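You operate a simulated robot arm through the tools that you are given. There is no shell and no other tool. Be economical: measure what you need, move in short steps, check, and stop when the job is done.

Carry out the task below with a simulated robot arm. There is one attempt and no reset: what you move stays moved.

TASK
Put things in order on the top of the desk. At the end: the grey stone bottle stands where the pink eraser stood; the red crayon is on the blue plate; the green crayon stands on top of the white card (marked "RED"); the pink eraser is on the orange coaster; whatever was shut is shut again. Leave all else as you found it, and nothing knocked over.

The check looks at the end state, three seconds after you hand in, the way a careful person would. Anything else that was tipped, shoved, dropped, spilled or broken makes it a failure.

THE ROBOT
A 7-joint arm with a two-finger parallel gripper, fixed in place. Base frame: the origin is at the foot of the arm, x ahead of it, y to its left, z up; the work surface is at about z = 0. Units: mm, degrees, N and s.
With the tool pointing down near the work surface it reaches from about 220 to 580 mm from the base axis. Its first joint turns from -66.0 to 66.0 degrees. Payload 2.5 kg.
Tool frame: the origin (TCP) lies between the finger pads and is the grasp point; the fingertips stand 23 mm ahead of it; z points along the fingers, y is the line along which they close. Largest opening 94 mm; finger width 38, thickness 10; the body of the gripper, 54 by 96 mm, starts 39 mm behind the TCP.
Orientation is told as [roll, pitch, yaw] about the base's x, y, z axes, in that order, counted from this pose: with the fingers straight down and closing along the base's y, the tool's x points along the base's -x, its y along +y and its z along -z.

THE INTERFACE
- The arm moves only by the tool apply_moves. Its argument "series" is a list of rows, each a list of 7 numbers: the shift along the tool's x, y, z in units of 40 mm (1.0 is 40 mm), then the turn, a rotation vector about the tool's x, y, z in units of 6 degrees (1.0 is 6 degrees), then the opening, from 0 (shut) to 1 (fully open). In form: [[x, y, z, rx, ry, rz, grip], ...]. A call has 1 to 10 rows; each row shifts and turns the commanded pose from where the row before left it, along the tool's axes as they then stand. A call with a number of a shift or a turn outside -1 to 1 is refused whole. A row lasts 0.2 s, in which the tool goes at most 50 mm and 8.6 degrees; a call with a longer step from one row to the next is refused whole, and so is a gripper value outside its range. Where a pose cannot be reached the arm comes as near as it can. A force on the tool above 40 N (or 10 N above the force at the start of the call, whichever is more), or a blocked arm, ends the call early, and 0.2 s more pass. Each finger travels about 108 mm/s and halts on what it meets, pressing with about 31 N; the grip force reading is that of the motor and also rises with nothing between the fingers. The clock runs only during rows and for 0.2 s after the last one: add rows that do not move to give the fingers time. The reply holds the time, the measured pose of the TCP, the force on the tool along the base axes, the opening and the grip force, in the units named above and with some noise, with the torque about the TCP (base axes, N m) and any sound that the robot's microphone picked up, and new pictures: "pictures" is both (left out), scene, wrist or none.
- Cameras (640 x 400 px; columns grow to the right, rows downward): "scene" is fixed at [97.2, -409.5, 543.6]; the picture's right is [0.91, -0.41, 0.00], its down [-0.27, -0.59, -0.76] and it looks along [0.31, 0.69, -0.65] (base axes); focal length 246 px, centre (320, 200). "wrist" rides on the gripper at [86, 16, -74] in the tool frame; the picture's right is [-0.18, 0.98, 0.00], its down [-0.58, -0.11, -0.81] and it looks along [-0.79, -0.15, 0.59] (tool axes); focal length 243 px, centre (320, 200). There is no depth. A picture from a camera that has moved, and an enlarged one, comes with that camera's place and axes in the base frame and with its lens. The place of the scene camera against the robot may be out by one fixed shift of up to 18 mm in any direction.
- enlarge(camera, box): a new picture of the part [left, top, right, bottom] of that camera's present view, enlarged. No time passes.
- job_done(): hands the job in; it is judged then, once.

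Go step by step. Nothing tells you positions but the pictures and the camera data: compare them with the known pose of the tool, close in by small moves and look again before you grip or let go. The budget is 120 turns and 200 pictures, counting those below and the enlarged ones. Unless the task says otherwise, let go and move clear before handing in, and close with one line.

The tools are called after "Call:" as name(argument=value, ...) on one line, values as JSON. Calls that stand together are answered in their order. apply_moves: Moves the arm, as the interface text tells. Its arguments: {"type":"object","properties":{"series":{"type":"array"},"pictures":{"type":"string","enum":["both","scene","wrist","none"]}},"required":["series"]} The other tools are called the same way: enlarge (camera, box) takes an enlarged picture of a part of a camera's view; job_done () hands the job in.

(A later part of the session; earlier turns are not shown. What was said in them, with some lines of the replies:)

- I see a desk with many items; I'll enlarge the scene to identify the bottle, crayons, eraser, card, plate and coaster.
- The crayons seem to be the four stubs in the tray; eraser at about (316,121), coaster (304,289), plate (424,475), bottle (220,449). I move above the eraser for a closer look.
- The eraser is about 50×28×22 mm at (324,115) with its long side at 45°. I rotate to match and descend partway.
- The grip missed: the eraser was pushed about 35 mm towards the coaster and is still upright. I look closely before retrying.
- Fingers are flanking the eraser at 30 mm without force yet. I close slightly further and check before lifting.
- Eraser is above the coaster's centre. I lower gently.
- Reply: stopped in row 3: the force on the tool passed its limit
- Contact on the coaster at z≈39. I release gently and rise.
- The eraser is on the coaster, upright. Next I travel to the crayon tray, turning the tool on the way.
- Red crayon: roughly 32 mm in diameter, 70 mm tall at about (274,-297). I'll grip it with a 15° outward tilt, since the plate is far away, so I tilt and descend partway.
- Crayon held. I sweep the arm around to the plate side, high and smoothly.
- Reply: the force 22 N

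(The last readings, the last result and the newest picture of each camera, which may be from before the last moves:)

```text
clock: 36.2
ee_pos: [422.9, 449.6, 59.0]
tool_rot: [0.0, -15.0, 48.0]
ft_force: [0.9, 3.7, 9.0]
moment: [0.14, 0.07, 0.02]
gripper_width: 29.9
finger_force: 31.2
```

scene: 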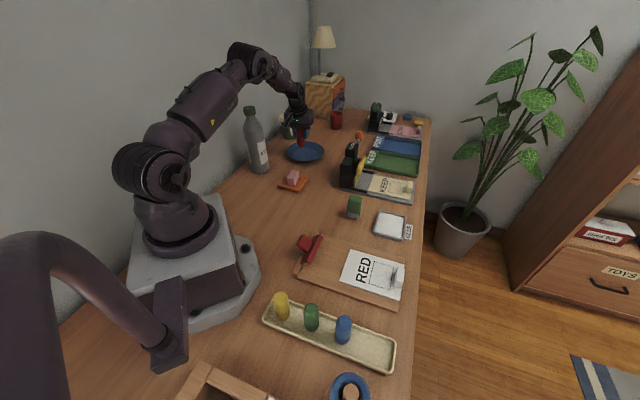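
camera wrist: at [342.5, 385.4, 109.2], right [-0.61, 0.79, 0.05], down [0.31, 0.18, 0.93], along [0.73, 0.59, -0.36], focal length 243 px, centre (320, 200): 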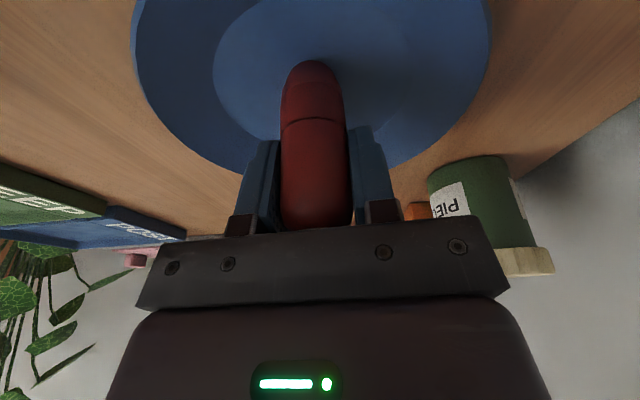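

Call:
apply_moves(series=[[-0.006, 0, -0.024, 0, 0, 0, 0], [0, 0, 0, 0, 0, 0, 0.34], [0, 0, 0, 0, 0, 0, 0.38], [0, 0, 0, 0, 0, 0, 0.45], [0, 0, 0, 0, 0, 0, 0.6]], pictures="wrist")

Call:
enlarge(camera="scene", box=[270, 110, 340, 170])

```text
clock: 37.4
ee_pos: [422.0, 450.9, 59.6]
tool_rot: [0.1, -15.0, 48.2]
ft_force: [0.7, -0.1, -0.8]
moment: [0.0, -0.01, -0.02]
gripper_width: 56.5
finger_force: 0.1
camera wrist: at [341.8, 383.6, 110.1], right [-0.61, 0.79, 0.05], down [0.32, 0.19, 0.93], along [0.72, 0.58, -0.37], focal length 243 px, centre (320, 200)
```

wrist: 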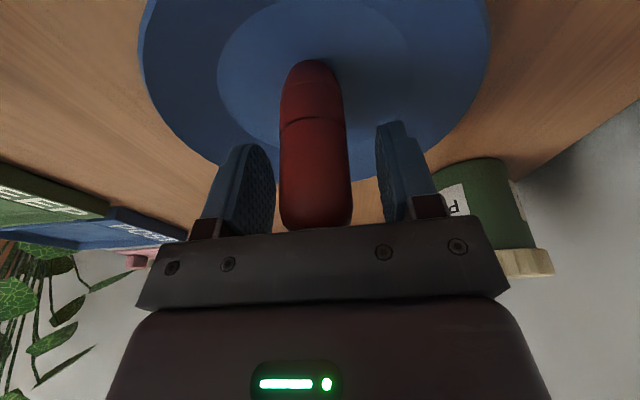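

```text
6.67 times, centred on (305, 140) of scene
camera zoom: at [97.2, -409.5, 543.6], right [0.91, -0.41, 0.0], down [-0.27, -0.59, -0.76], along [0.31, 0.69, -0.65], focal length 1642 px, centre (420, 600)
```

zoom: 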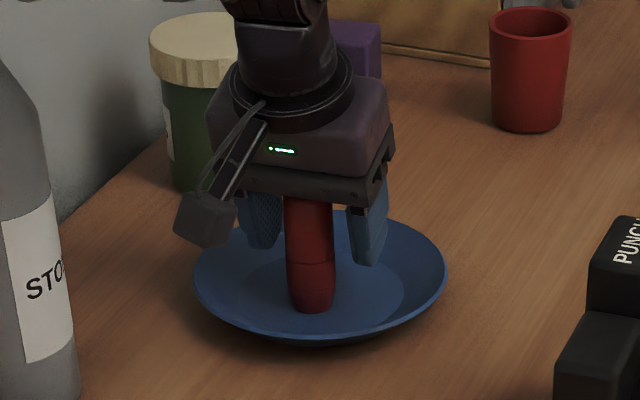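

Red crayon stands on the plate. I retract along the tool axis.

Call:
apply_moves(series=[[0, 0, -0.2, 0, 0, 0, 0.65], [0, 0, -0.5, 0, 0, 0, 0.7], [0, 0, -0.8, 0, 0, 0, 0.7], [0, 0, -0.9, 0, 0, 0, 0.7], [0, 0, -0.9, 0, 0, 0, 0.7], [0, 0, -0.9, 0, 0, 0, 0.7], [0.5, 0, -0.5, 0, 0.83, 0, 0.7], [0.5, 0, -0.5, 0, 0.83, 0, 0.7], [0.5, 0, 0, 0, 0.84, 0, 0.7], [0, 0, 0, 0, 0, 0, 0.7]])

Call:
enlarge(camera="scene", box=[220, 90, 350, 200])

```text
clock: 39.6
ee_pos: [346.4, 368.4, 253.1]
tool_rot: [0.0, -0.1, 48.0]
ft_force: [-0.5, -0.2, 0.2]
moment: [0.02, 0.01, -0.01]
gripper_width: 65.6
finger_force: 0.0
camera wrist: at [276.8, 313.9, 327.7], right [-0.61, 0.79, 0.0], down [0.47, 0.36, 0.81], along [0.64, 0.49, -0.59], focal length 243 px, centre (320, 200)
```

scene: 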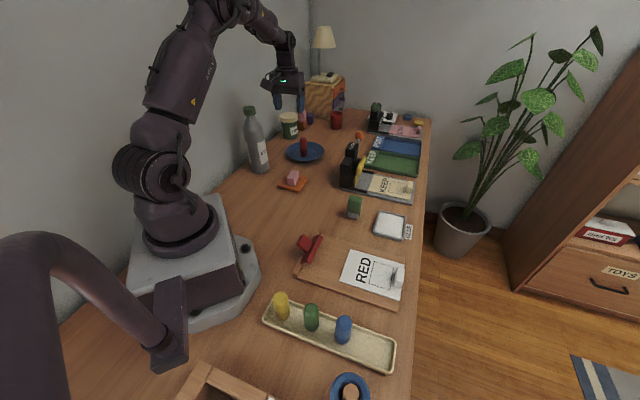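
wrist: 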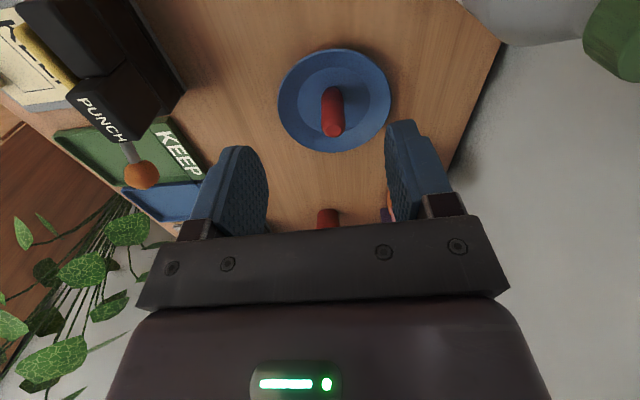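

```text
3.64 times, centred on (285, 145) of scene
camera zoom: at [97.2, -409.5, 543.6], right [0.91, -0.41, 0.0], down [-0.27, -0.59, -0.76], along [0.31, 0.69, -0.65], focal length 896 px, centre (447, 400)
```

zoom: 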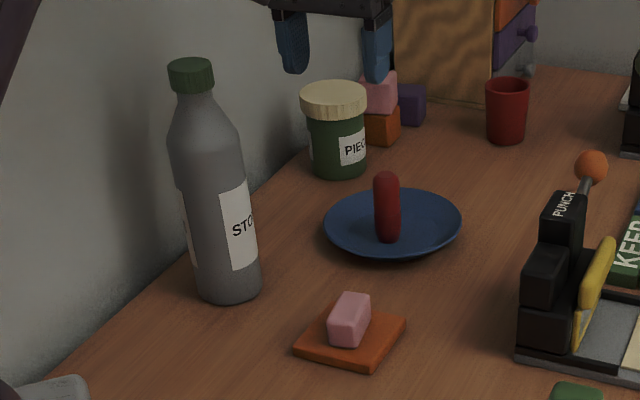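

The bottle is next: about (226,435), 235 mm tall. I approach above its cap, in stages.

Call:
apply_moves(series=[[0, 0, -0.6, 0, 0, 0, 1], [0, 0, -0.6, 0, 0, 0, 1], [0.15, 0.67, 0, 0, 0, 0, 1], [0.15, 0.67, 0, 0, 0, 0, 1], [0.15, 0.67, 0, 0, 0, 0, 1], [0, 0, 0, 0, 0, 0, 1]])

```text
clock: 41.0
ee_pos: [273.6, 408.0, 299.6]
tool_rot: [0.0, -0.1, 47.9]
ft_force: [-0.1, -0.2, -0.8]
moment: [0.0, 0.0, 0.03]
gripper_width: 94.1
finger_force: 0.0
camera wrist: at [205.4, 354.6, 375.8], right [-0.61, 0.79, 0.0], down [0.47, 0.36, 0.81], along [0.64, 0.49, -0.59], focal length 243 px, centre (320, 200)
```

scene: 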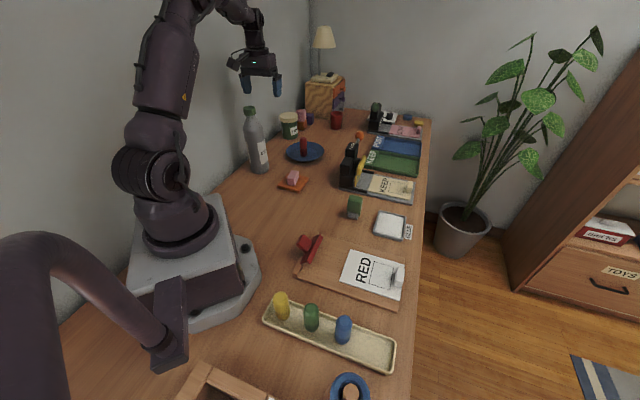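
wrist: 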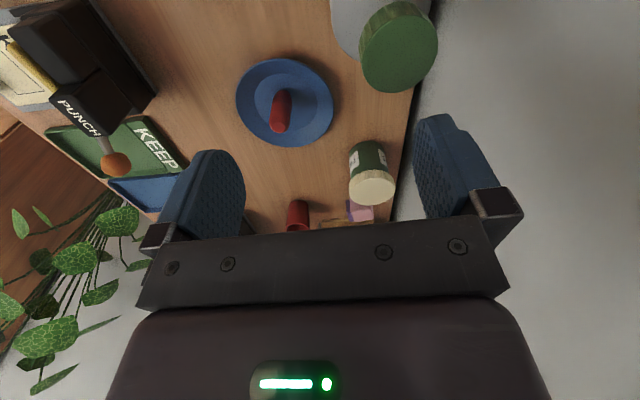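

Call:
apply_moves(series=[[0.342, 0.6, 0, 0, 0, 0, 1], [0.342, 0.6, 0, 0, 0, 0, 1], [0, 0, 0, 0, 0, 0, 1]])

Call:
enlarge(camera="scene", box=[210, 60, 310, 190])

```text
clock: 41.8
ee_pos: [221.3, 419.5, 300.3]
tool_rot: [0.0, 0.0, 48.1]
ft_force: [0.9, 0.8, -0.4]
moment: [0.02, -0.01, 0.04]
gripper_width: 94.1
finger_force: 0.0
camera wrist: at [151.7, 365.4, 375.3], right [-0.61, 0.79, 0.0], down [0.47, 0.36, 0.81], along [0.64, 0.49, -0.59], focal length 243 px, centre (320, 200)
```

scene: 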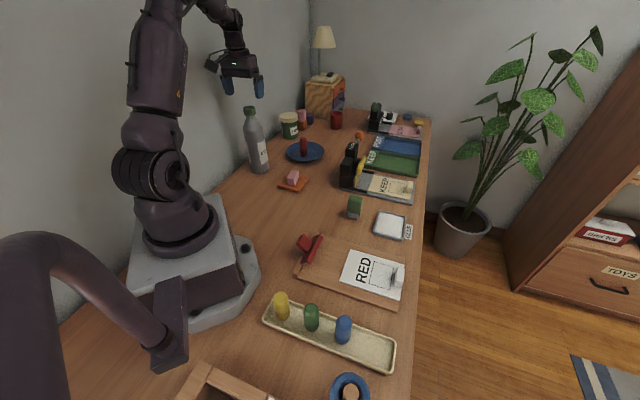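
wrist: 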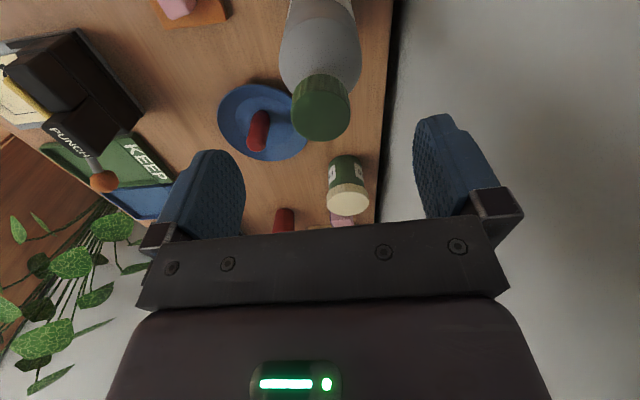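

```text
3.08 times, centred on (260, 125) of scene
camera zoom: at [97.2, -409.5, 543.6], right [0.91, -0.41, 0.0], down [-0.27, -0.59, -0.76], along [0.31, 0.69, -0.65], focal length 758 px, centre (505, 431)
```

zoom: 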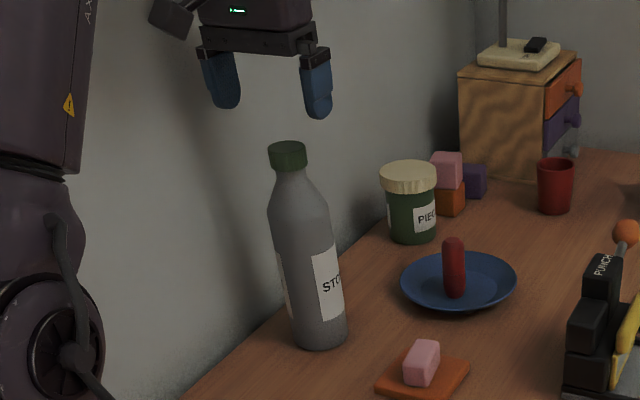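

The cap is directly below the tool and its top is at z≈237. I descend to grip the cap and neck at TCP z≈214.

Call:
apply_moves(series=[[0, 0, 0.6, 0, 0, 0, 1], [0, 0, 0.6, 0, 0, 0, 0.8], [0, 0, 0.6, 0, 0, 0, 0.7], [0, 0, 0.35, 0, 0, 0, 0.65], [0, 0, 0, 0, 0, 0, 0.6]])

Call:
enlarge(camera="scene", box=[210, 60, 310, 190])

```text
clock: 43.0
ee_pos: [221.5, 419.3, 212.1]
tool_rot: [-0.1, 0.1, 48.2]
ft_force: [0.1, -0.6, 0.6]
moment: [0.0, 0.0, 0.01]
gripper_width: 56.4
finger_force: 0.0
camera wrist: at [152.9, 364.9, 288.4], right [-0.61, 0.79, 0.0], down [0.47, 0.36, 0.81], along [0.64, 0.49, -0.59], focal length 243 px, centre (320, 200)
```

scene: 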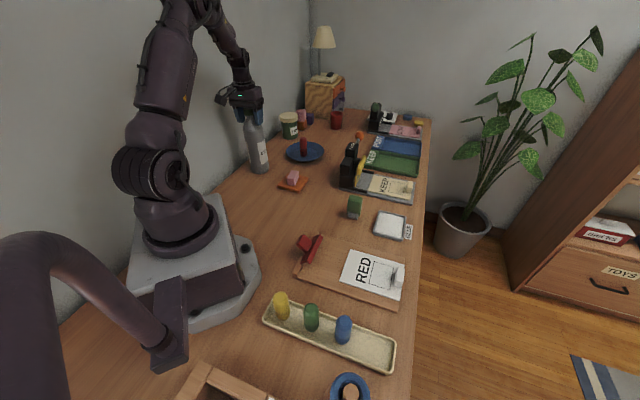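
wrist: 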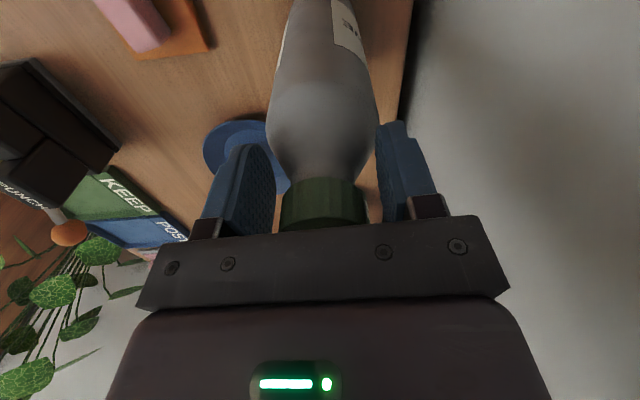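

```text
3.08 times, centred on (260, 125) of scene
camera zoom: at [97.2, -409.5, 543.6], right [0.91, -0.41, 0.0], down [-0.27, -0.59, -0.76], along [0.31, 0.69, -0.65], focal length 758 px, centre (505, 431)
```

zoom: 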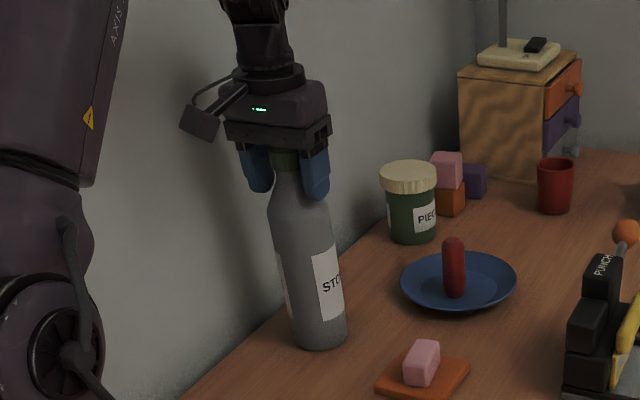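

Call:
apply_moves(series=[[0, 0, 0, 0, 0, 0, 0.5], [0, 0, 0, 0, 0, 0, 0.44], [0, 0, 0, 0, 0, 0, 0.38], [0, 0, 0, 0, 0, 0, 0.3], [0, 0, 0, 0, 0, 0, 0.1], [0, 0, 0, 0, 0, 0, 0]], pictures="wrist")

```text
clock: 44.4
ee_pos: [222.3, 419.7, 214.5]
tool_rot: [0.0, -0.2, 47.9]
ft_force: [0.7, -0.5, 8.3]
moment: [-0.01, -0.07, -0.12]
gripper_width: 47.1
finger_force: 31.4
camera wrist: at [153.0, 365.1, 289.0], right [-0.61, 0.79, 0.0], down [0.47, 0.36, 0.81], along [0.64, 0.49, -0.59], focal length 243 px, centre (320, 200)
```

wrist: 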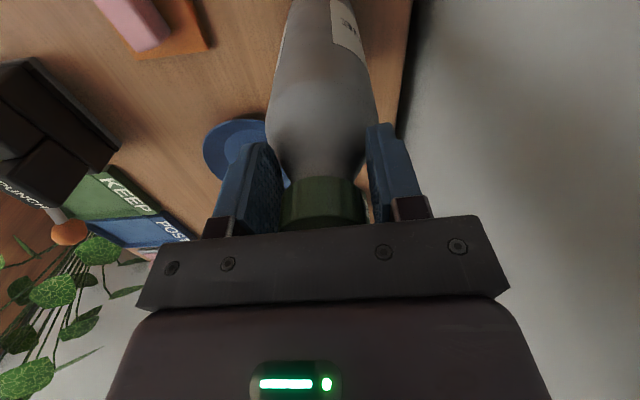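

The tips closed on the sloping shoulder (47 mm). I open, rise 14 mm and close on the cap only.

Call:
apply_moves(series=[[0, 0, 0, 0, 0, 0, 0.55], [0, 0, 0, 0, 0, 0, 0.6], [0, 0, -0.35, 0, 0, 0, 0.6], [0, 0, 0, 0, 0, 0, 0.5], [0, 0, 0, 0, 0, 0, 0.44], [0, 0, 0, 0, 0, 0, 0.38], [0, 0, 0, 0, 0, 0, 0.3], [0, 0, 0, 0, 0, 0, 0.1], [0, 0, 0, 0, 0, 0, 0]], pictures="wrist")

Call:
enlarge(camera="scene", box=[220, 80, 300, 180])

```text
clock: 46.4
ee_pos: [220.8, 419.4, 225.9]
tool_rot: [0.0, -0.2, 48.1]
ft_force: [0.7, 0.5, 1.3]
moment: [-0.03, 0.0, -0.01]
gripper_width: 37.5
finger_force: 30.9
camera wrist: at [152.5, 365.0, 301.9], right [-0.61, 0.79, 0.0], down [0.47, 0.36, 0.81], along [0.64, 0.49, -0.59], focal length 243 px, centre (320, 200)
```

wrist: 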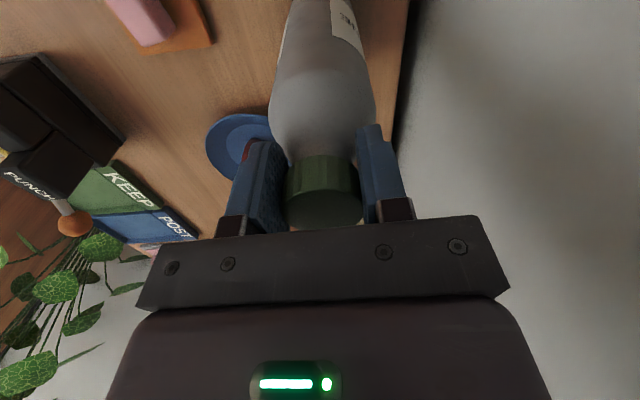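

```text
4.00 times, centred on (260, 130) of scene
camera zoom: at [97.2, -409.5, 543.6], right [0.91, -0.41, 0.0], down [-0.27, -0.59, -0.76], along [0.31, 0.69, -0.65], focal length 985 px, centre (560, 480)
```

zoom: 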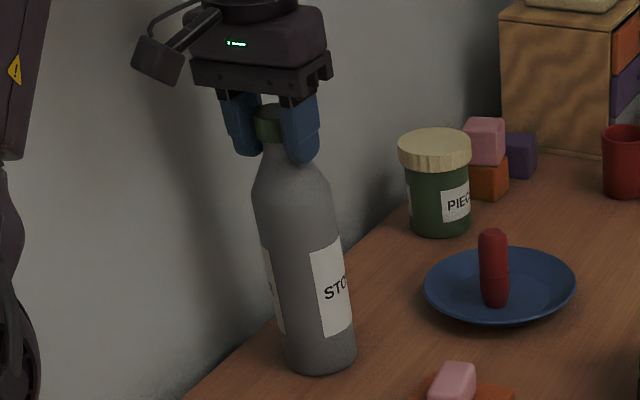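

Call:
apply_moves(series=[[0, 0, -0.03, 0, 0, 0, 0], [0, 0, -0.05, 0, 0, 0, 0], [0, 0, -0.08, 0, 0, 0, 0], [0, 0, -0.1, 0, 0, 0, 0], [0, 0, 0, 0, 0, 0, 0]], pictures="wrist")

Call:
enlarge(camera="scene", box=[220, 80, 300, 180])

```text
clock: 47.6
ee_pos: [222.2, 420.1, 237.6]
tool_rot: [0.0, 0.0, 48.1]
ft_force: [0.2, 0.4, -3.4]
moment: [-0.01, 0.03, 0.0]
gripper_width: 37.1
finger_force: 31.1
camera wrist: at [152.7, 366.1, 312.4], right [-0.61, 0.79, 0.0], down [0.47, 0.36, 0.81], along [0.64, 0.49, -0.59], focal length 243 px, centre (320, 200)
```

wrist: 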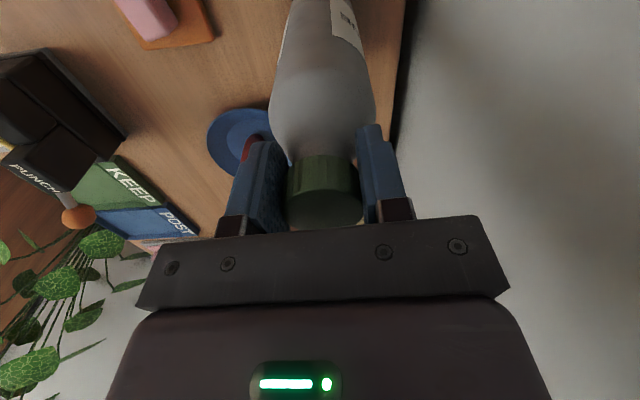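

```text
4.00 times, centred on (260, 130) of scene
camera zoom: at [97.2, -409.5, 543.6], right [0.91, -0.41, 0.0], down [-0.27, -0.59, -0.76], along [0.31, 0.69, -0.65], focal length 985 px, centre (560, 480)
```

zoom: 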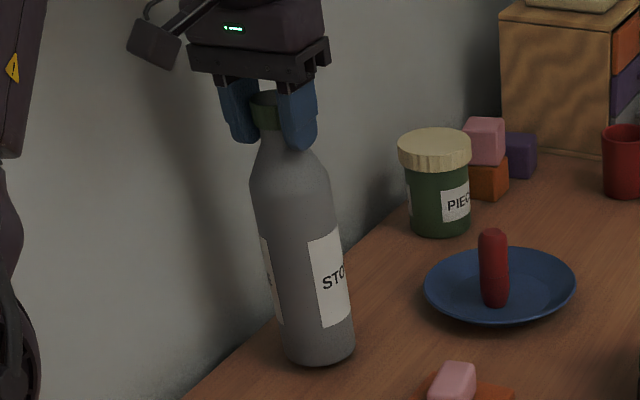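

Bottle held and off the desk. I lift further and carry it to the eraser's old spot (323,116).

Call:
apply_moves(series=[[0, 0, -0.2, 0, 0, 0, 0], [0, 0, -0.35, 0, 0, 0, 0], [0, 0, -0.4, 0, 0, 0, 0], [0, 0, -0.3, 0, 0, 0, 0], [0.13, -0.232, 0, 0, 0, 0, 0], [0.2645, -0.4637, 0, 0, 0, 0, 0], [0.2645, -0.4637, 0, 0, 0, 0, 0], [0.2645, -0.4637, 0, 0, 0, 0, 0], [0.2645, -0.4637, 0, 0, 0, 0, 0], [0.2645, -0.4637, 0, 0, 0, 0, 0]])

```text
clock: 49.8
ee_pos: [258.2, 307.9, 286.9]
tool_rot: [0.0, -0.2, 48.0]
ft_force: [0.0, 0.8, -3.4]
moment: [-0.03, 0.05, 0.03]
gripper_width: 37.2
finger_force: 30.7
camera wrist: at [188.8, 253.5, 362.0], right [-0.61, 0.79, 0.0], down [0.47, 0.36, 0.81], along [0.64, 0.49, -0.59], focal length 243 px, centre (320, 200)
```

scene: 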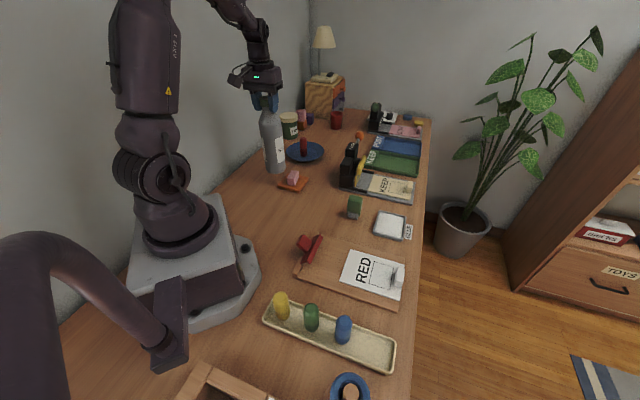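
wrist: 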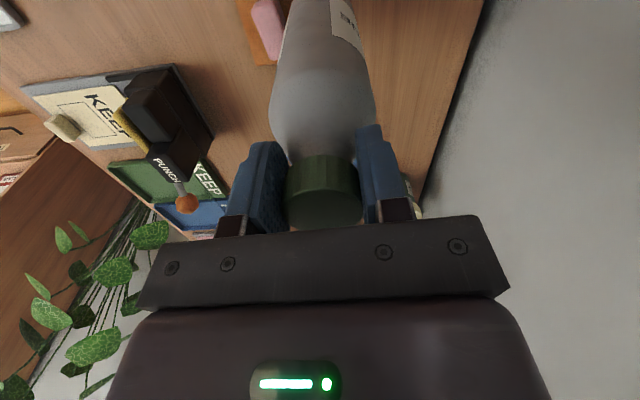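

Call:
apply_moves(series=[[0.2756, -0.49, 0, 0, 0, 0, 0], [0.2756, -0.49, 0, 0, 0, 0, 0], [0.2756, -0.49, 0, 0, 0, 0, 0], [0.2756, -0.49, 0, 0, 0, 0, 0], [0.2756, -0.49, 0, 0, 0, 0, 0], [0.2756, -0.49, 0, 0, 0, 0, 0], [0.2756, -0.49, 0, 0, 0, 0, 0], [0.2756, -0.49, 0, 0, 0, 0, 0], [0.2756, -0.49, 0, 0, 0, 0, 0], [0, 0, 0, 0, 0, 0, 0]])

```text
clock: 52.0
ee_pos: [323.1, 117.0, 287.5]
tool_rot: [0.0, 0.0, 48.0]
ft_force: [-0.2, -0.5, -2.5]
moment: [0.01, 0.03, 0.03]
gripper_width: 36.9
finger_force: 30.7
camera wrist: at [254.0, 63.3, 362.4], right [-0.61, 0.79, 0.0], down [0.47, 0.36, 0.81], along [0.64, 0.49, -0.59], focal length 243 px, centre (320, 200)
```

scene: 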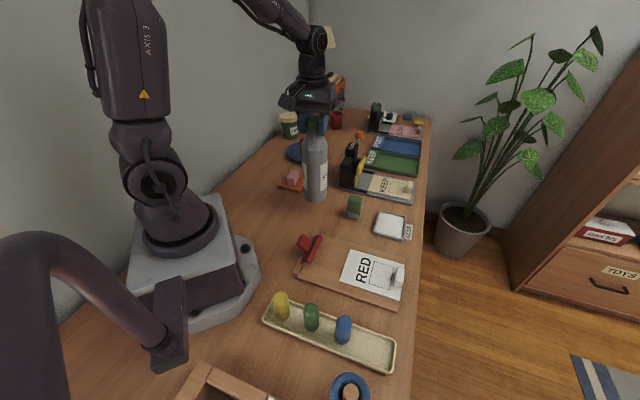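
wrist: 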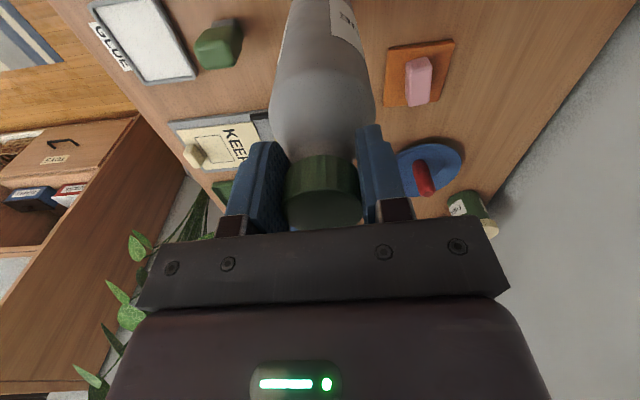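

Call:
apply_moves(series=[[0, 0, 0.4, 0, 0, 0, 0], [0, 0, 0.4, 0, 0, 0, 0], [0, 0, 0.35, 0, 0, 0, 0], [0, 0, 0.2, 0, 0, 0, 0], [0, 0, 0.05, 0, 0, 0, 0], [0, 0, 0.05, 0, 0, 0, 0], [0, 0, 0, 0, 0, 0, 0]], pictures="scene")

Call:
enlarge(camera="scene", box=[270, 110, 360, 230])

```text
clock: 53.6
ee_pos: [324.4, 117.4, 229.3]
tool_rot: [0.0, 0.1, 48.1]
ft_force: [-0.3, 0.0, -3.6]
moment: [-0.01, 0.05, -0.01]
gripper_width: 36.7
finger_force: 30.9
```

scene: 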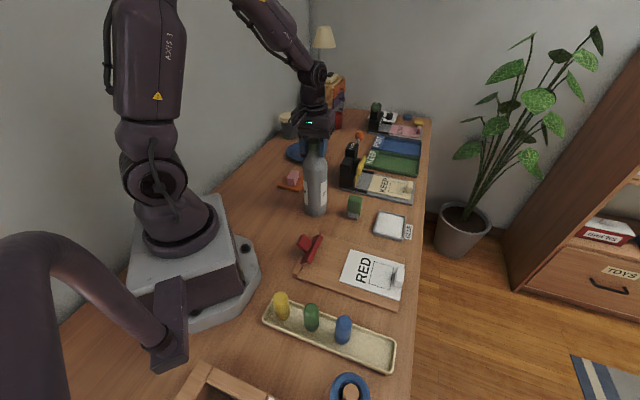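

```text
3.33 times, centred on (315, 170) of scene
camera zoom: at [97.2, -409.5, 543.6], right [0.91, -0.41, 0.0], down [-0.27, -0.59, -0.76], along [0.31, 0.69, -0.65], focal length 821 px, centre (337, 300)
```

zoom: 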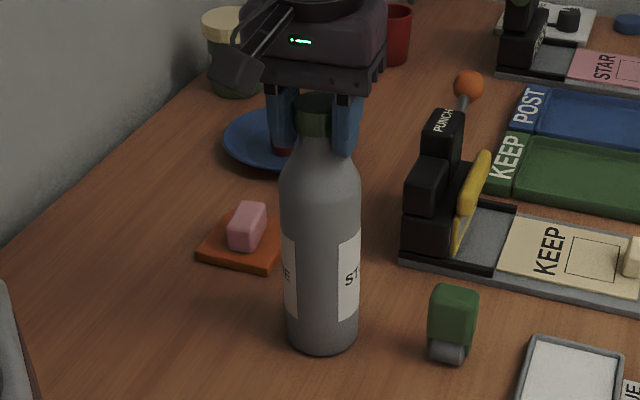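

Call:
apply_moves(series=[[0, 0, 0.03, 0, 0, 0, 0], [0, 0, 0.03, 0, 0, 0, 0], [0, 0, 0.02, 0, 0, 0, 0], [0, 0, 0, 0, 0, 0, 0]], pictures="none")

```text
clock: 54.6
ee_pos: [323.4, 116.2, 227.0]
tool_rot: [-0.1, -0.1, 48.0]
ft_force: [-3.5, 1.9, 16.5]
moment: [0.1, 0.18, 0.03]
gripper_width: 37.1
finger_force: 31.2
```

Call:
apply_moves(series=[[0, 0, -0.02, 0, 0, 0, 0], [0, 0, 0, 0, 0, 0, 0.38], [0, 0, 0, 0, 0, 0, 0.42], [0, 0, 0, 0, 0, 0, 0.5], [0, 0, 0, 0, 0, 0, 0.7], [0, 0, 0, 0, 0, 0, 0.9], [0, 0, 0, 0, 0, 0, 1]])

Call:
enlarge(camera="scene", box=[270, 110, 360, 230])

```text
clock: 56.2
ee_pos: [323.1, 116.6, 226.9]
tool_rot: [0.0, -0.1, 48.1]
ft_force: [0.4, 0.8, 0.4]
moment: [0.0, -0.04, -0.04]
gripper_width: 94.2
finger_force: 0.1
camera wrist: at [253.8, 62.7, 301.5], right [-0.61, 0.79, 0.0], down [0.47, 0.36, 0.81], along [0.64, 0.49, -0.59], focal length 243 px, centre (320, 200)
```

scene: 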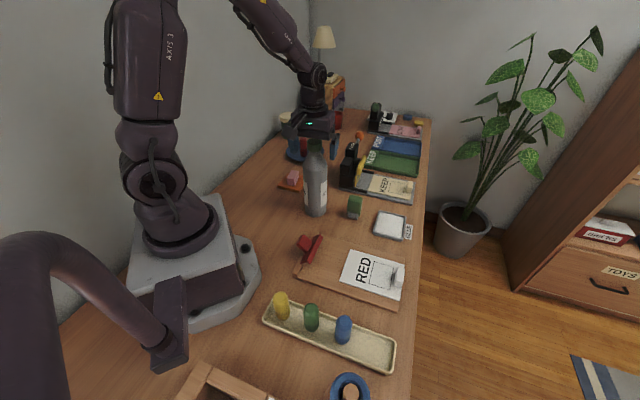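
wrist: 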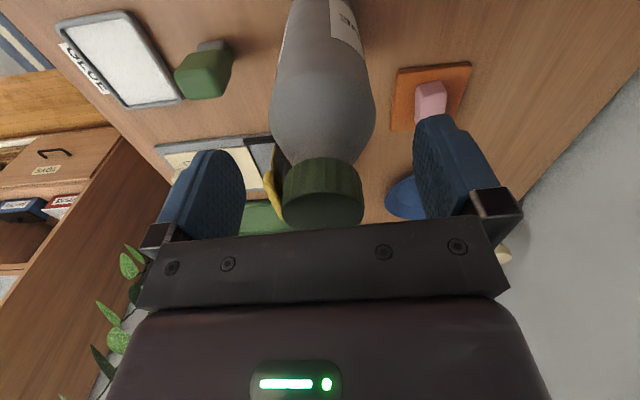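

```text
3.33 times, centred on (315, 170) of scene
camera zoom: at [97.2, -409.5, 543.6], right [0.91, -0.41, 0.0], down [-0.27, -0.59, -0.76], along [0.31, 0.69, -0.65], focal length 821 px, centre (337, 300)
```

zoom: 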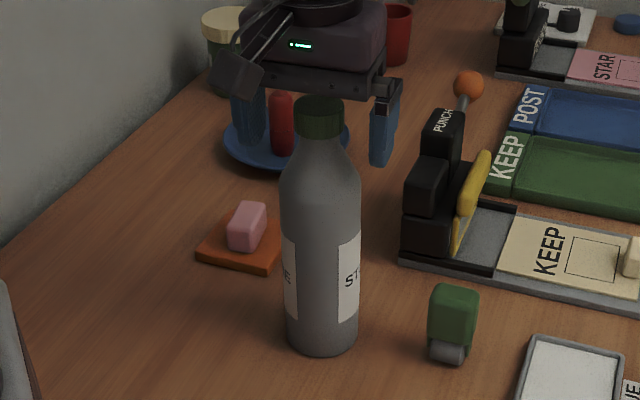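

Bottle stands in place. I rise clear and travel to the tray for the green crayon.

Call:
apply_moves(series=[[0, 0, -0.5, 0, 0, 0, 1], [0, 0, -0.85, 0, 0, 0, 1], [0, 0, -0.9, 0, 0, 0, 1], [0.52, -0.47, 0, 0, 0, 0.9, 1], [0.475, -0.515, 0, 0, 0, 0.9, 1], [0.424, -0.557, 0, 0, 0, 0.9, 1], [0.37, -0.594, 0, 0, 0, 0.9, 1], [0.312, -0.626, 0, 0, 0, 0.9, 1], [0.252, -0.653, 0, 0, 0, 0.9, 1], [0.19, -0.674, 0, 0, 0, 0.9, 1]], pictures="scene")

```text
clock: 58.4
ee_pos: [322.2, -81.3, 316.5]
tool_rot: [0.0, 0.0, 10.2]
ft_force: [0.1, -0.1, 0.3]
moment: [-0.02, 0.01, 0.02]
gripper_width: 94.0
finger_force: 0.1
```

scene: 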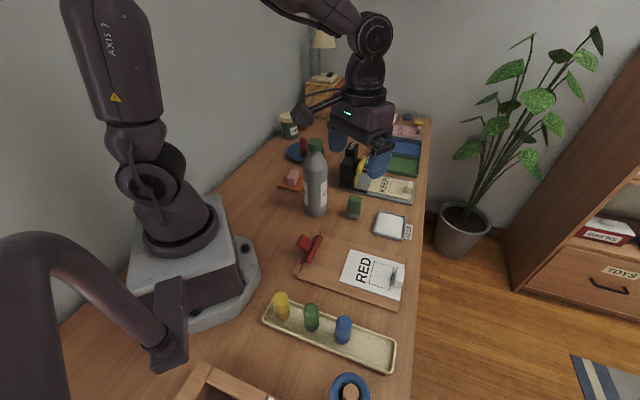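

Call:
apply_moves(series=[[0.4, -0.246, 0.315, 0, 0, 0.9, 1], [0.375, -0.282, 0.315, 0, 0, 0.9, 1], [0.347, -0.316, 0.315, 0, 0, 0.9, 1], [0.315, -0.347, 0.315, 0, 0, 0.9, 1], [0.281, -0.376, 0.315, 0, 0, 0.9, 1], [0.245, -0.4, 0.315, 0, 0, 0.9, 1], [0.206, -0.422, 0.315, 0, 0, 0.9, 1], [0.165, -0.439, 0.315, 0, 0, 0.9, 1], [0.123, -0.453, 0.315, 0, 0, 0.9, 1], [0.08, -0.462, 0.315, 0, 0, 0.9, 1]])

```text
clock: 60.6
ee_pos: [182.0, -204.4, 191.4]
tool_rot: [0.2, -0.1, -43.7]
ft_force: [0.7, -0.3, 0.0]
moment: [0.0, 0.01, 0.0]
gripper_width: 94.2
finger_force: 0.1
camera wrist: at [130.8, -134.1, 265.8], right [0.81, 0.58, 0.0], down [0.34, -0.48, 0.81], along [0.47, -0.66, -0.59], focal length 243 px, centre (320, 200)
```

scene: 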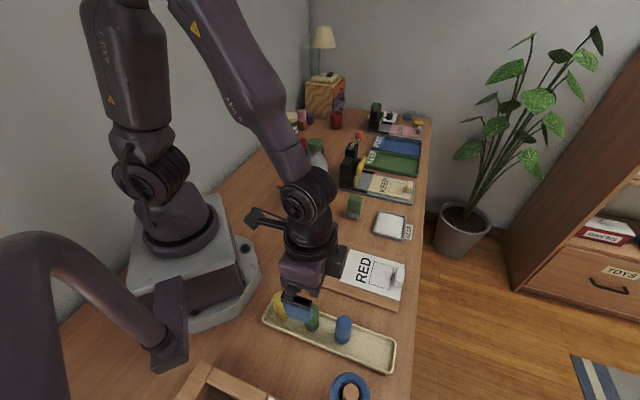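
wrist: 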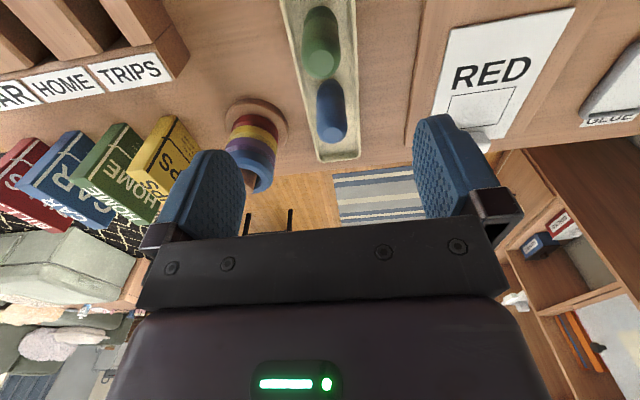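

Call:
apply_moves(series=[[0, 0, 0.8, 0, 0, 0, 0.7], [0, 0, 0.9, 0, 0, 0, 0.7], [0, 0, 0.9, 0, 0, 0, 0.7], [0, 0, 0.6, 0, 0, 0, 0.7], [0, 0, 0.28, 0, 0, 0, 0.7], [0, 0, 0, 0, 0, 0, 0.7]])

```text
clock: 62.0
ee_pos: [182.5, -204.1, 50.9]
tool_rot: [0.2, -0.1, -43.7]
ft_force: [0.3, 0.3, 0.1]
moment: [0.03, 0.03, -0.01]
gripper_width: 65.6
finger_force: 0.0
camera wrist: at [131.7, -133.1, 126.4], right [0.81, 0.58, 0.0], down [0.34, -0.48, 0.81], along [0.47, -0.66, -0.59], focal length 243 px, centre (320, 200)
```

scene: 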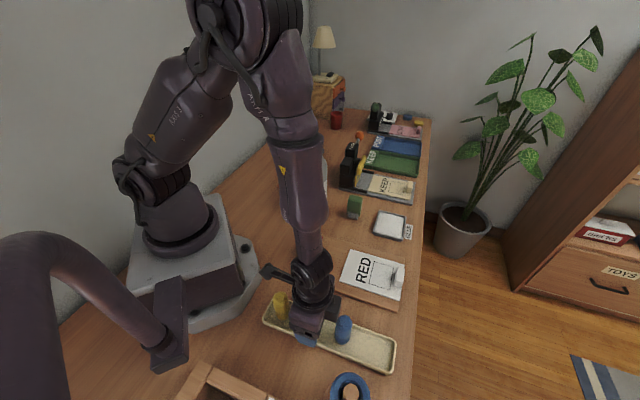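
wrist: 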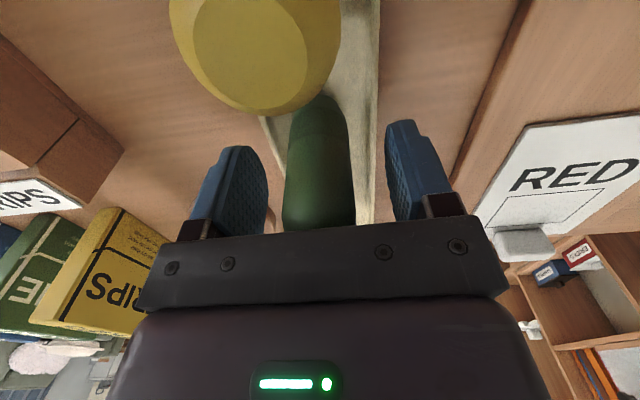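

Call:
apply_moves(series=[[0, 0, 0, 0, 0, 0, 0.55], [0, 0, 0, 0, 0, 0, 0.42], [0, 0, 0, 0, 0, 0, 0.34], [0, 0, 0, 0, 0, 0, 0.25], [0, 0, 0, 0, 0, 0, 0], [0, 0, -0.1, 0, 0, 0, 0], [0, 0, -0.2, 0, 0, 0, 0], [0, 0, -0.3, 0, 0, 0, 0]], pictures="wrist")

```text
clock: 63.8
ee_pos: [183.2, -205.1, 74.8]
tool_rot: [0.0, -0.1, -43.8]
ft_force: [0.1, -0.5, 0.2]
moment: [0.0, 0.0, 0.02]
gripper_width: 29.6
finger_force: 31.1
camera wrist: at [132.5, -134.2, 150.4], right [0.81, 0.58, 0.0], down [0.34, -0.48, 0.81], along [0.47, -0.66, -0.59], focal length 243 px, centre (320, 200)
```

wrist: 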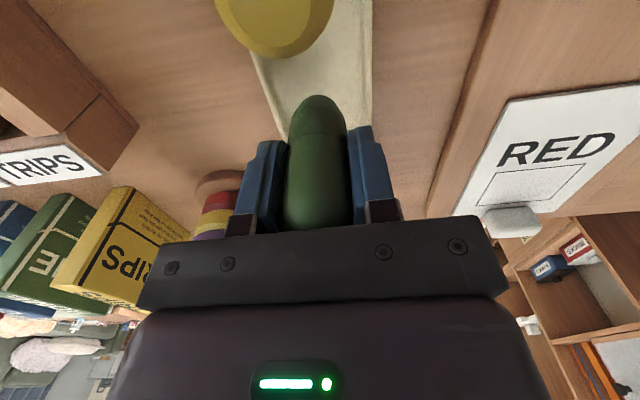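

Call:
apply_moves(series=[[0, 0, -0.4, 0, 0, 0, 0], [0, 0, -0.6, 0, 0, 0, 0], [0, 0, -0.7, 0, 0, 0, 0], [0, 0, -0.6, 0, 0, 0, 0], [-0.2, 0.3, 0, 0, 0, 0, 0], [-0.34, 0.5, 0, 0, 0, 0, 0], [-0.34, 0.5, 0, 0, 0, 0, 0], [-0.34, 0.5, 0, 0, 0, 0, 0], [-0.34, 0.5, 0, 0, 0, 0, 0], [-0.34, 0.5, 0, 0, 0, 0, 0]], pictures="none")

Call:
apply_moves(series=[[-0.34, 0.5, 0, 0, 0, 0, 0], [0, 0, 0, 0, 0, -0.83, 0], [0, 0, 0, 0, 0, -0.83, 0], [0, 0, 0, 0, 0, -0.83, 0], [0, 0, 0, 0, 0, -0.83, 0], [0, 0, 0, 0, 0, 0, 0]])

```text
clock: 66.0
ee_pos: [315.5, -178.2, 167.4]
tool_rot: [0.0, 0.0, -43.8]
ft_force: [-0.4, -0.2, 0.3]
moment: [0.0, 0.01, 0.03]
gripper_width: 29.7
finger_force: 31.2
```

```text
clock: 67.4
ee_pos: [339.3, -171.7, 167.7]
tool_rot: [0.0, -0.1, -23.7]
ft_force: [-0.4, -0.2, -0.6]
moment: [0.0, 0.0, -0.04]
gripper_width: 29.7
finger_force: 31.2
camera wrist: at [267.5, -122.3, 242.8], right [0.56, 0.83, 0.0], down [0.49, -0.33, 0.81], along [0.67, -0.45, -0.59], focal length 243 px, centre (320, 200)
```

scene: 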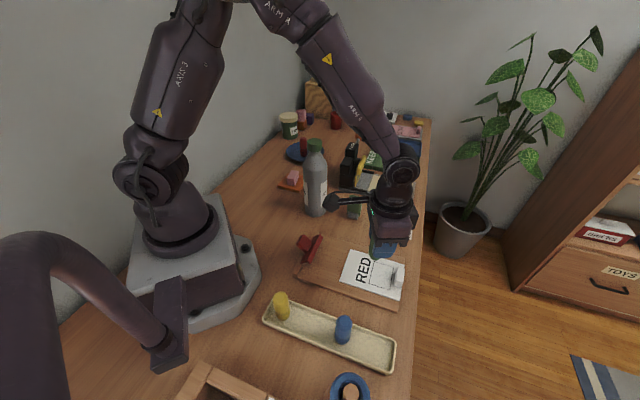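
wrist: 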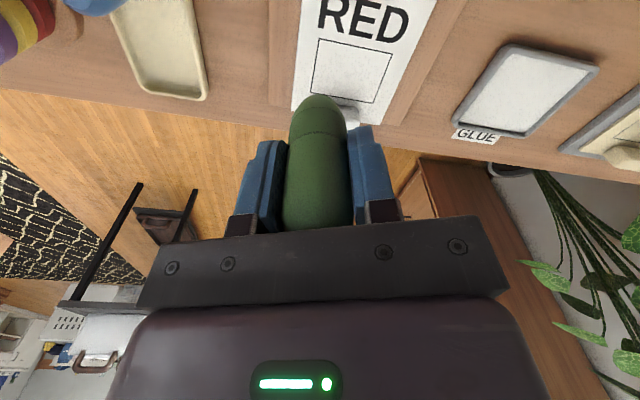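

Call:
apply_moves(series=[[-0.2, 0.222, 0.4, 0, 0, 0, 0], [-0.2, 0.222, 0.5, 0, 0, 0, 0], [-0.2, 0.222, 0.5, 0, 0, 0, 0], [0, 0, 0, 0, 0, 0, 0]])

Call:
enlarge(camera="scene", box=[320, 210, 430, 310])

```text
clock: 68.4
ee_pos: [371.3, -156.2, 111.3]
tool_rot: [0.1, -0.2, -23.7]
ft_force: [-0.7, 0.4, -0.5]
moment: [0.0, 0.01, 0.02]
gripper_width: 29.9
finger_force: 30.8
camera wrist: at [299.3, -107.2, 186.8], right [0.57, 0.82, 0.0], down [0.49, -0.33, 0.81], along [0.67, -0.46, -0.59], focal length 243 px, centre (320, 200)
```

scene: 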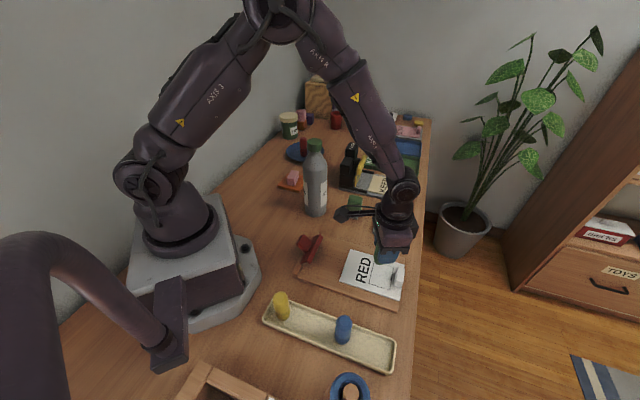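
wrist: 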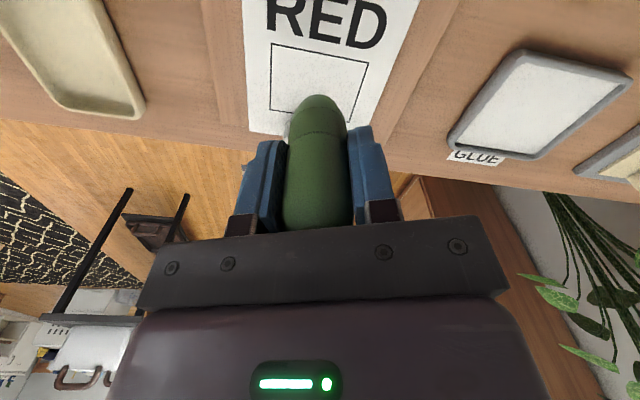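

```text
4.00 times, centred on (375, 260) of scene
camera zoom: at [97.2, -409.5, 543.6], right [0.91, -0.41, 0.0], down [-0.27, -0.59, -0.76], along [0.31, 0.69, -0.65], focal length 985 px, centre (100, -40)
```

zoom: 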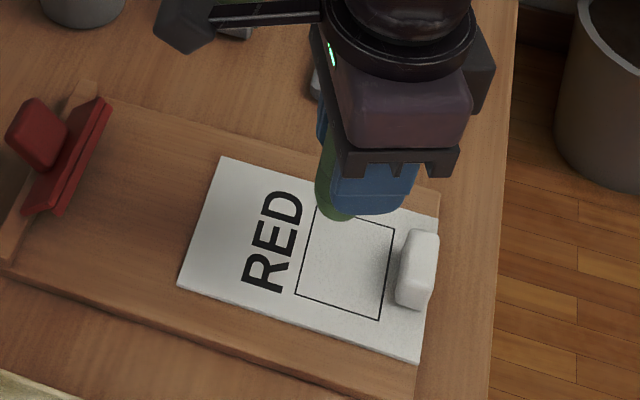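

Call:
apply_moves(series=[[0, -0.08, 0.4, 0, 0, 0, 0], [0, 0, 0.4, 0, 0, 0, 0], [0, 0, 0.3, 0, 0, 0, 0], [0, 0, 0.05, 0, 0, 0, 0], [0, 0, 0, 0, 0, 0, 0]], pictures="wrist")

Call:
enlarge(camera="scene", box=[320, 210, 430, 310])

```text
clock: 69.6
ee_pos: [370.6, -158.7, 66.5]
tool_rot: [0.0, -0.1, -23.9]
ft_force: [0.2, -1.1, -0.2]
moment: [-0.02, 0.0, 0.0]
gripper_width: 29.8
finger_force: 31.0
camera wrist: at [298.9, -110.4, 141.1], right [0.57, 0.82, 0.0], down [0.49, -0.33, 0.81], along [0.67, -0.46, -0.59], focal length 243 px, centre (320, 200)
```

wrist: 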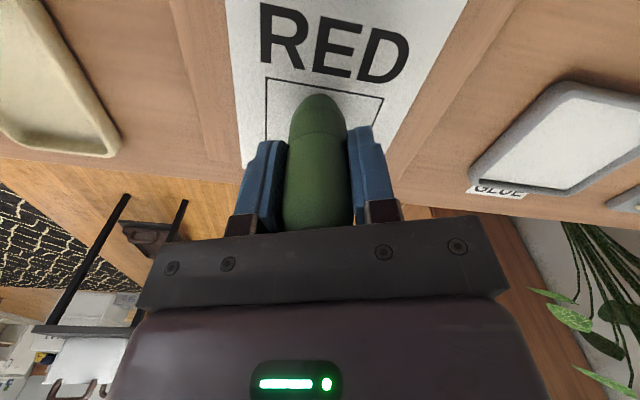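

```text
4.00 times, centred on (375, 260) of scene
camera zoom: at [97.2, -409.5, 543.6], right [0.91, -0.41, 0.0], down [-0.27, -0.59, -0.76], along [0.31, 0.69, -0.65], focal length 985 px, centre (100, -40)
```

zoom: 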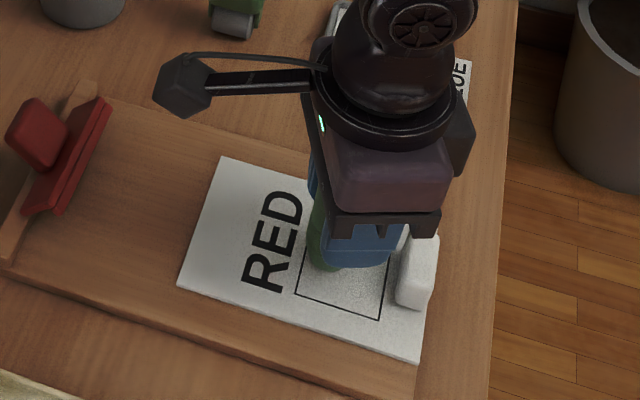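

Call:
apply_moves(series=[[0, 0, 0.04, 0, 0, 0, 0], [0, 0, 0.04, 0, 0, 0, 0], [0, 0, 0.03, 0, 0, 0, 0], [0, 0, 0.03, 0, 0, 0, 0], [0, 0, 0, 0, 0, 0, 0]], pictures="none")

```text
clock: 70.8
ee_pos: [371.6, -159.4, 60.5]
tool_rot: [0.0, -0.3, -23.8]
ft_force: [-2.4, 0.1, 19.9]
moment: [-0.07, 0.26, 0.0]
gripper_width: 29.8
finger_force: 30.6
```

Call:
apply_moves(series=[[0, 0, -0.025, 0, 0, 0, 0], [0, 0, 0, 0, 0, 0, 0.32], [0, 0, 0, 0, 0, 0, 0.36], [0, 0, 0, 0, 0, 0, 0.42], [0, 0, 0, 0, 0, 0, 0.5], [0, 0, 0, 0, 0, 0, 0.5]], pictures="wrist")

Call:
enlarge(camera="scene", box=[320, 210, 430, 310])

```text
clock: 72.2
ee_pos: [370.5, -159.4, 60.1]
tool_rot: [-0.1, 0.0, -23.8]
ft_force: [0.5, 0.1, -0.6]
moment: [-0.03, -0.03, -0.01]
gripper_width: 47.2
finger_force: 0.0
camera wrist: at [299.4, -110.2, 135.7], right [0.57, 0.82, 0.0], down [0.49, -0.33, 0.81], along [0.67, -0.46, -0.59], focal length 243 px, centre (320, 200)
```

wrist: 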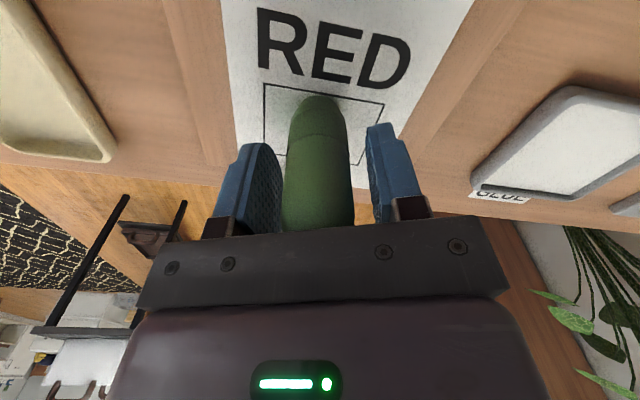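

```text
4.00 times, centred on (375, 260) of scene
camera zoom: at [97.2, -409.5, 543.6], right [0.91, -0.41, 0.0], down [-0.27, -0.59, -0.76], along [0.31, 0.69, -0.65], focal length 985 px, centre (100, -40)
```

zoom: 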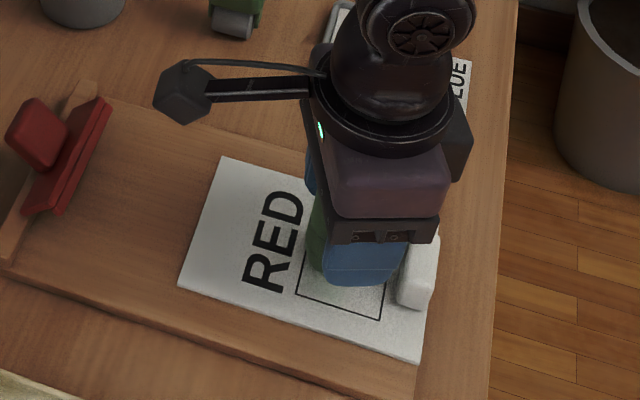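

Released and standing. I rise straight up and check everything.

Call:
apply_moves(series=[[0, 0, -0.3, 0, 0, 0, 0.6], [0, 0, -0.7, 0, 0, 0, 0.7], [0, 0, -0.9, 0, 0, 0, 0.7], [0, 0, -0.9, 0, 0, 0, 0.7], [0, 0, -0.9, 0, 0, 0, 0.7], [0, 0, -0.9, 0, 0, 0, 0.7], [0.8, 0, -0.5, 0, 0, 0, 0.7], [0.8, 0, 0, 0, 0, 0, 0.7], [0, 0, 0, 0, 0, 0, 0.7]])

Call:
enlarge(camera="scene", box=[240, 90, 440, 220])

Call:
enlarge(camera="scene", box=[240, 200, 440, 330])

```text
clock: 74.2
ee_pos: [309.8, -133.4, 266.2]
tool_rot: [0.0, 0.0, -23.8]
ft_force: [0.7, 0.8, -0.5]
moment: [0.0, 0.0, 0.0]
gripper_width: 65.8
finger_force: 0.1
camera wrist: at [239.1, -85.4, 340.9], right [0.57, 0.82, 0.0], down [0.49, -0.33, 0.81], along [0.67, -0.46, -0.59], focal length 243 px, centre (320, 200)
```

scene: 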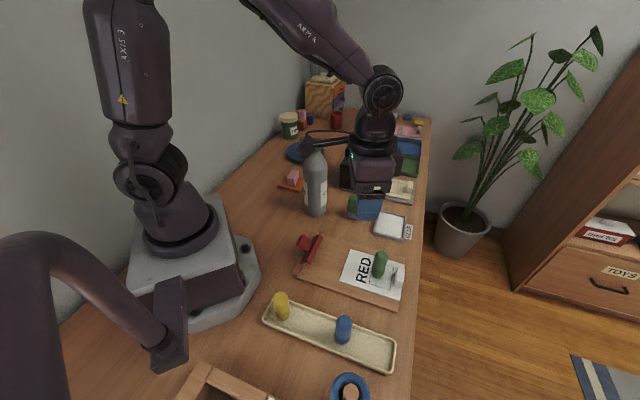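
wrist: 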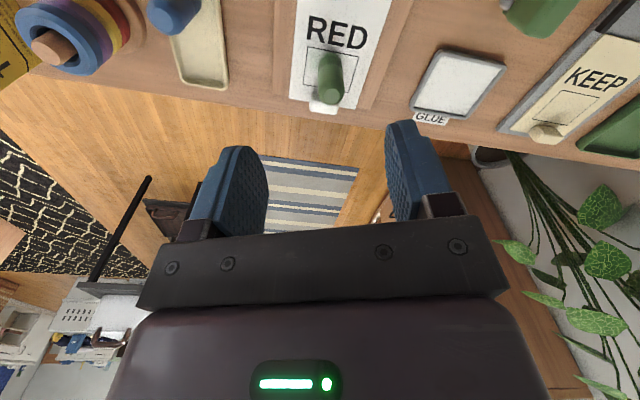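

```text
3.08 times, centred on (340, 155) of scene
camera zoom: at [97.2, -409.5, 543.6], right [0.91, -0.41, 0.0], down [-0.27, -0.59, -0.76], along [0.31, 0.69, -0.65], focal length 758 px, centre (258, 338)
```

zoom: 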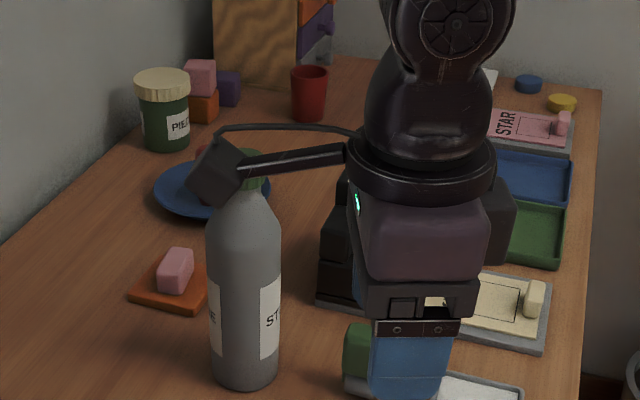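

```text
3.08 times, centred on (340, 265) of scene
camera zoom: at [97.2, -409.5, 543.6], right [0.91, -0.41, 0.0], down [-0.27, -0.59, -0.76], along [0.31, 0.69, -0.65], focal length 758 px, centre (258, 0)
```

zoom: 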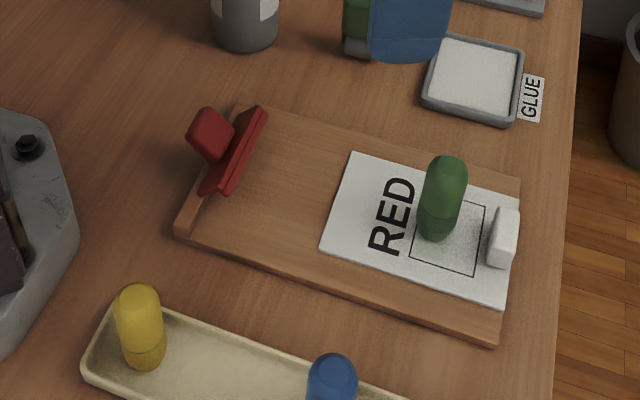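

All four items are where they belong and upright, the tool is clear, and nothing was opened, so I hand in.

Call:
job_done()

```text
The job is handed in.
```

I've handed the job in with all four items placed. The grey bottle stands where the pink eraser was, and the red crayon stands on the blue plate. The green crayon stands on the white "RED" card, and the eraser is on the orange coaster. On my first try at the eraser I pushed it about 35 mm without tipping it. I saw nothing else disturbed, and I opened nothing that needed shutting.
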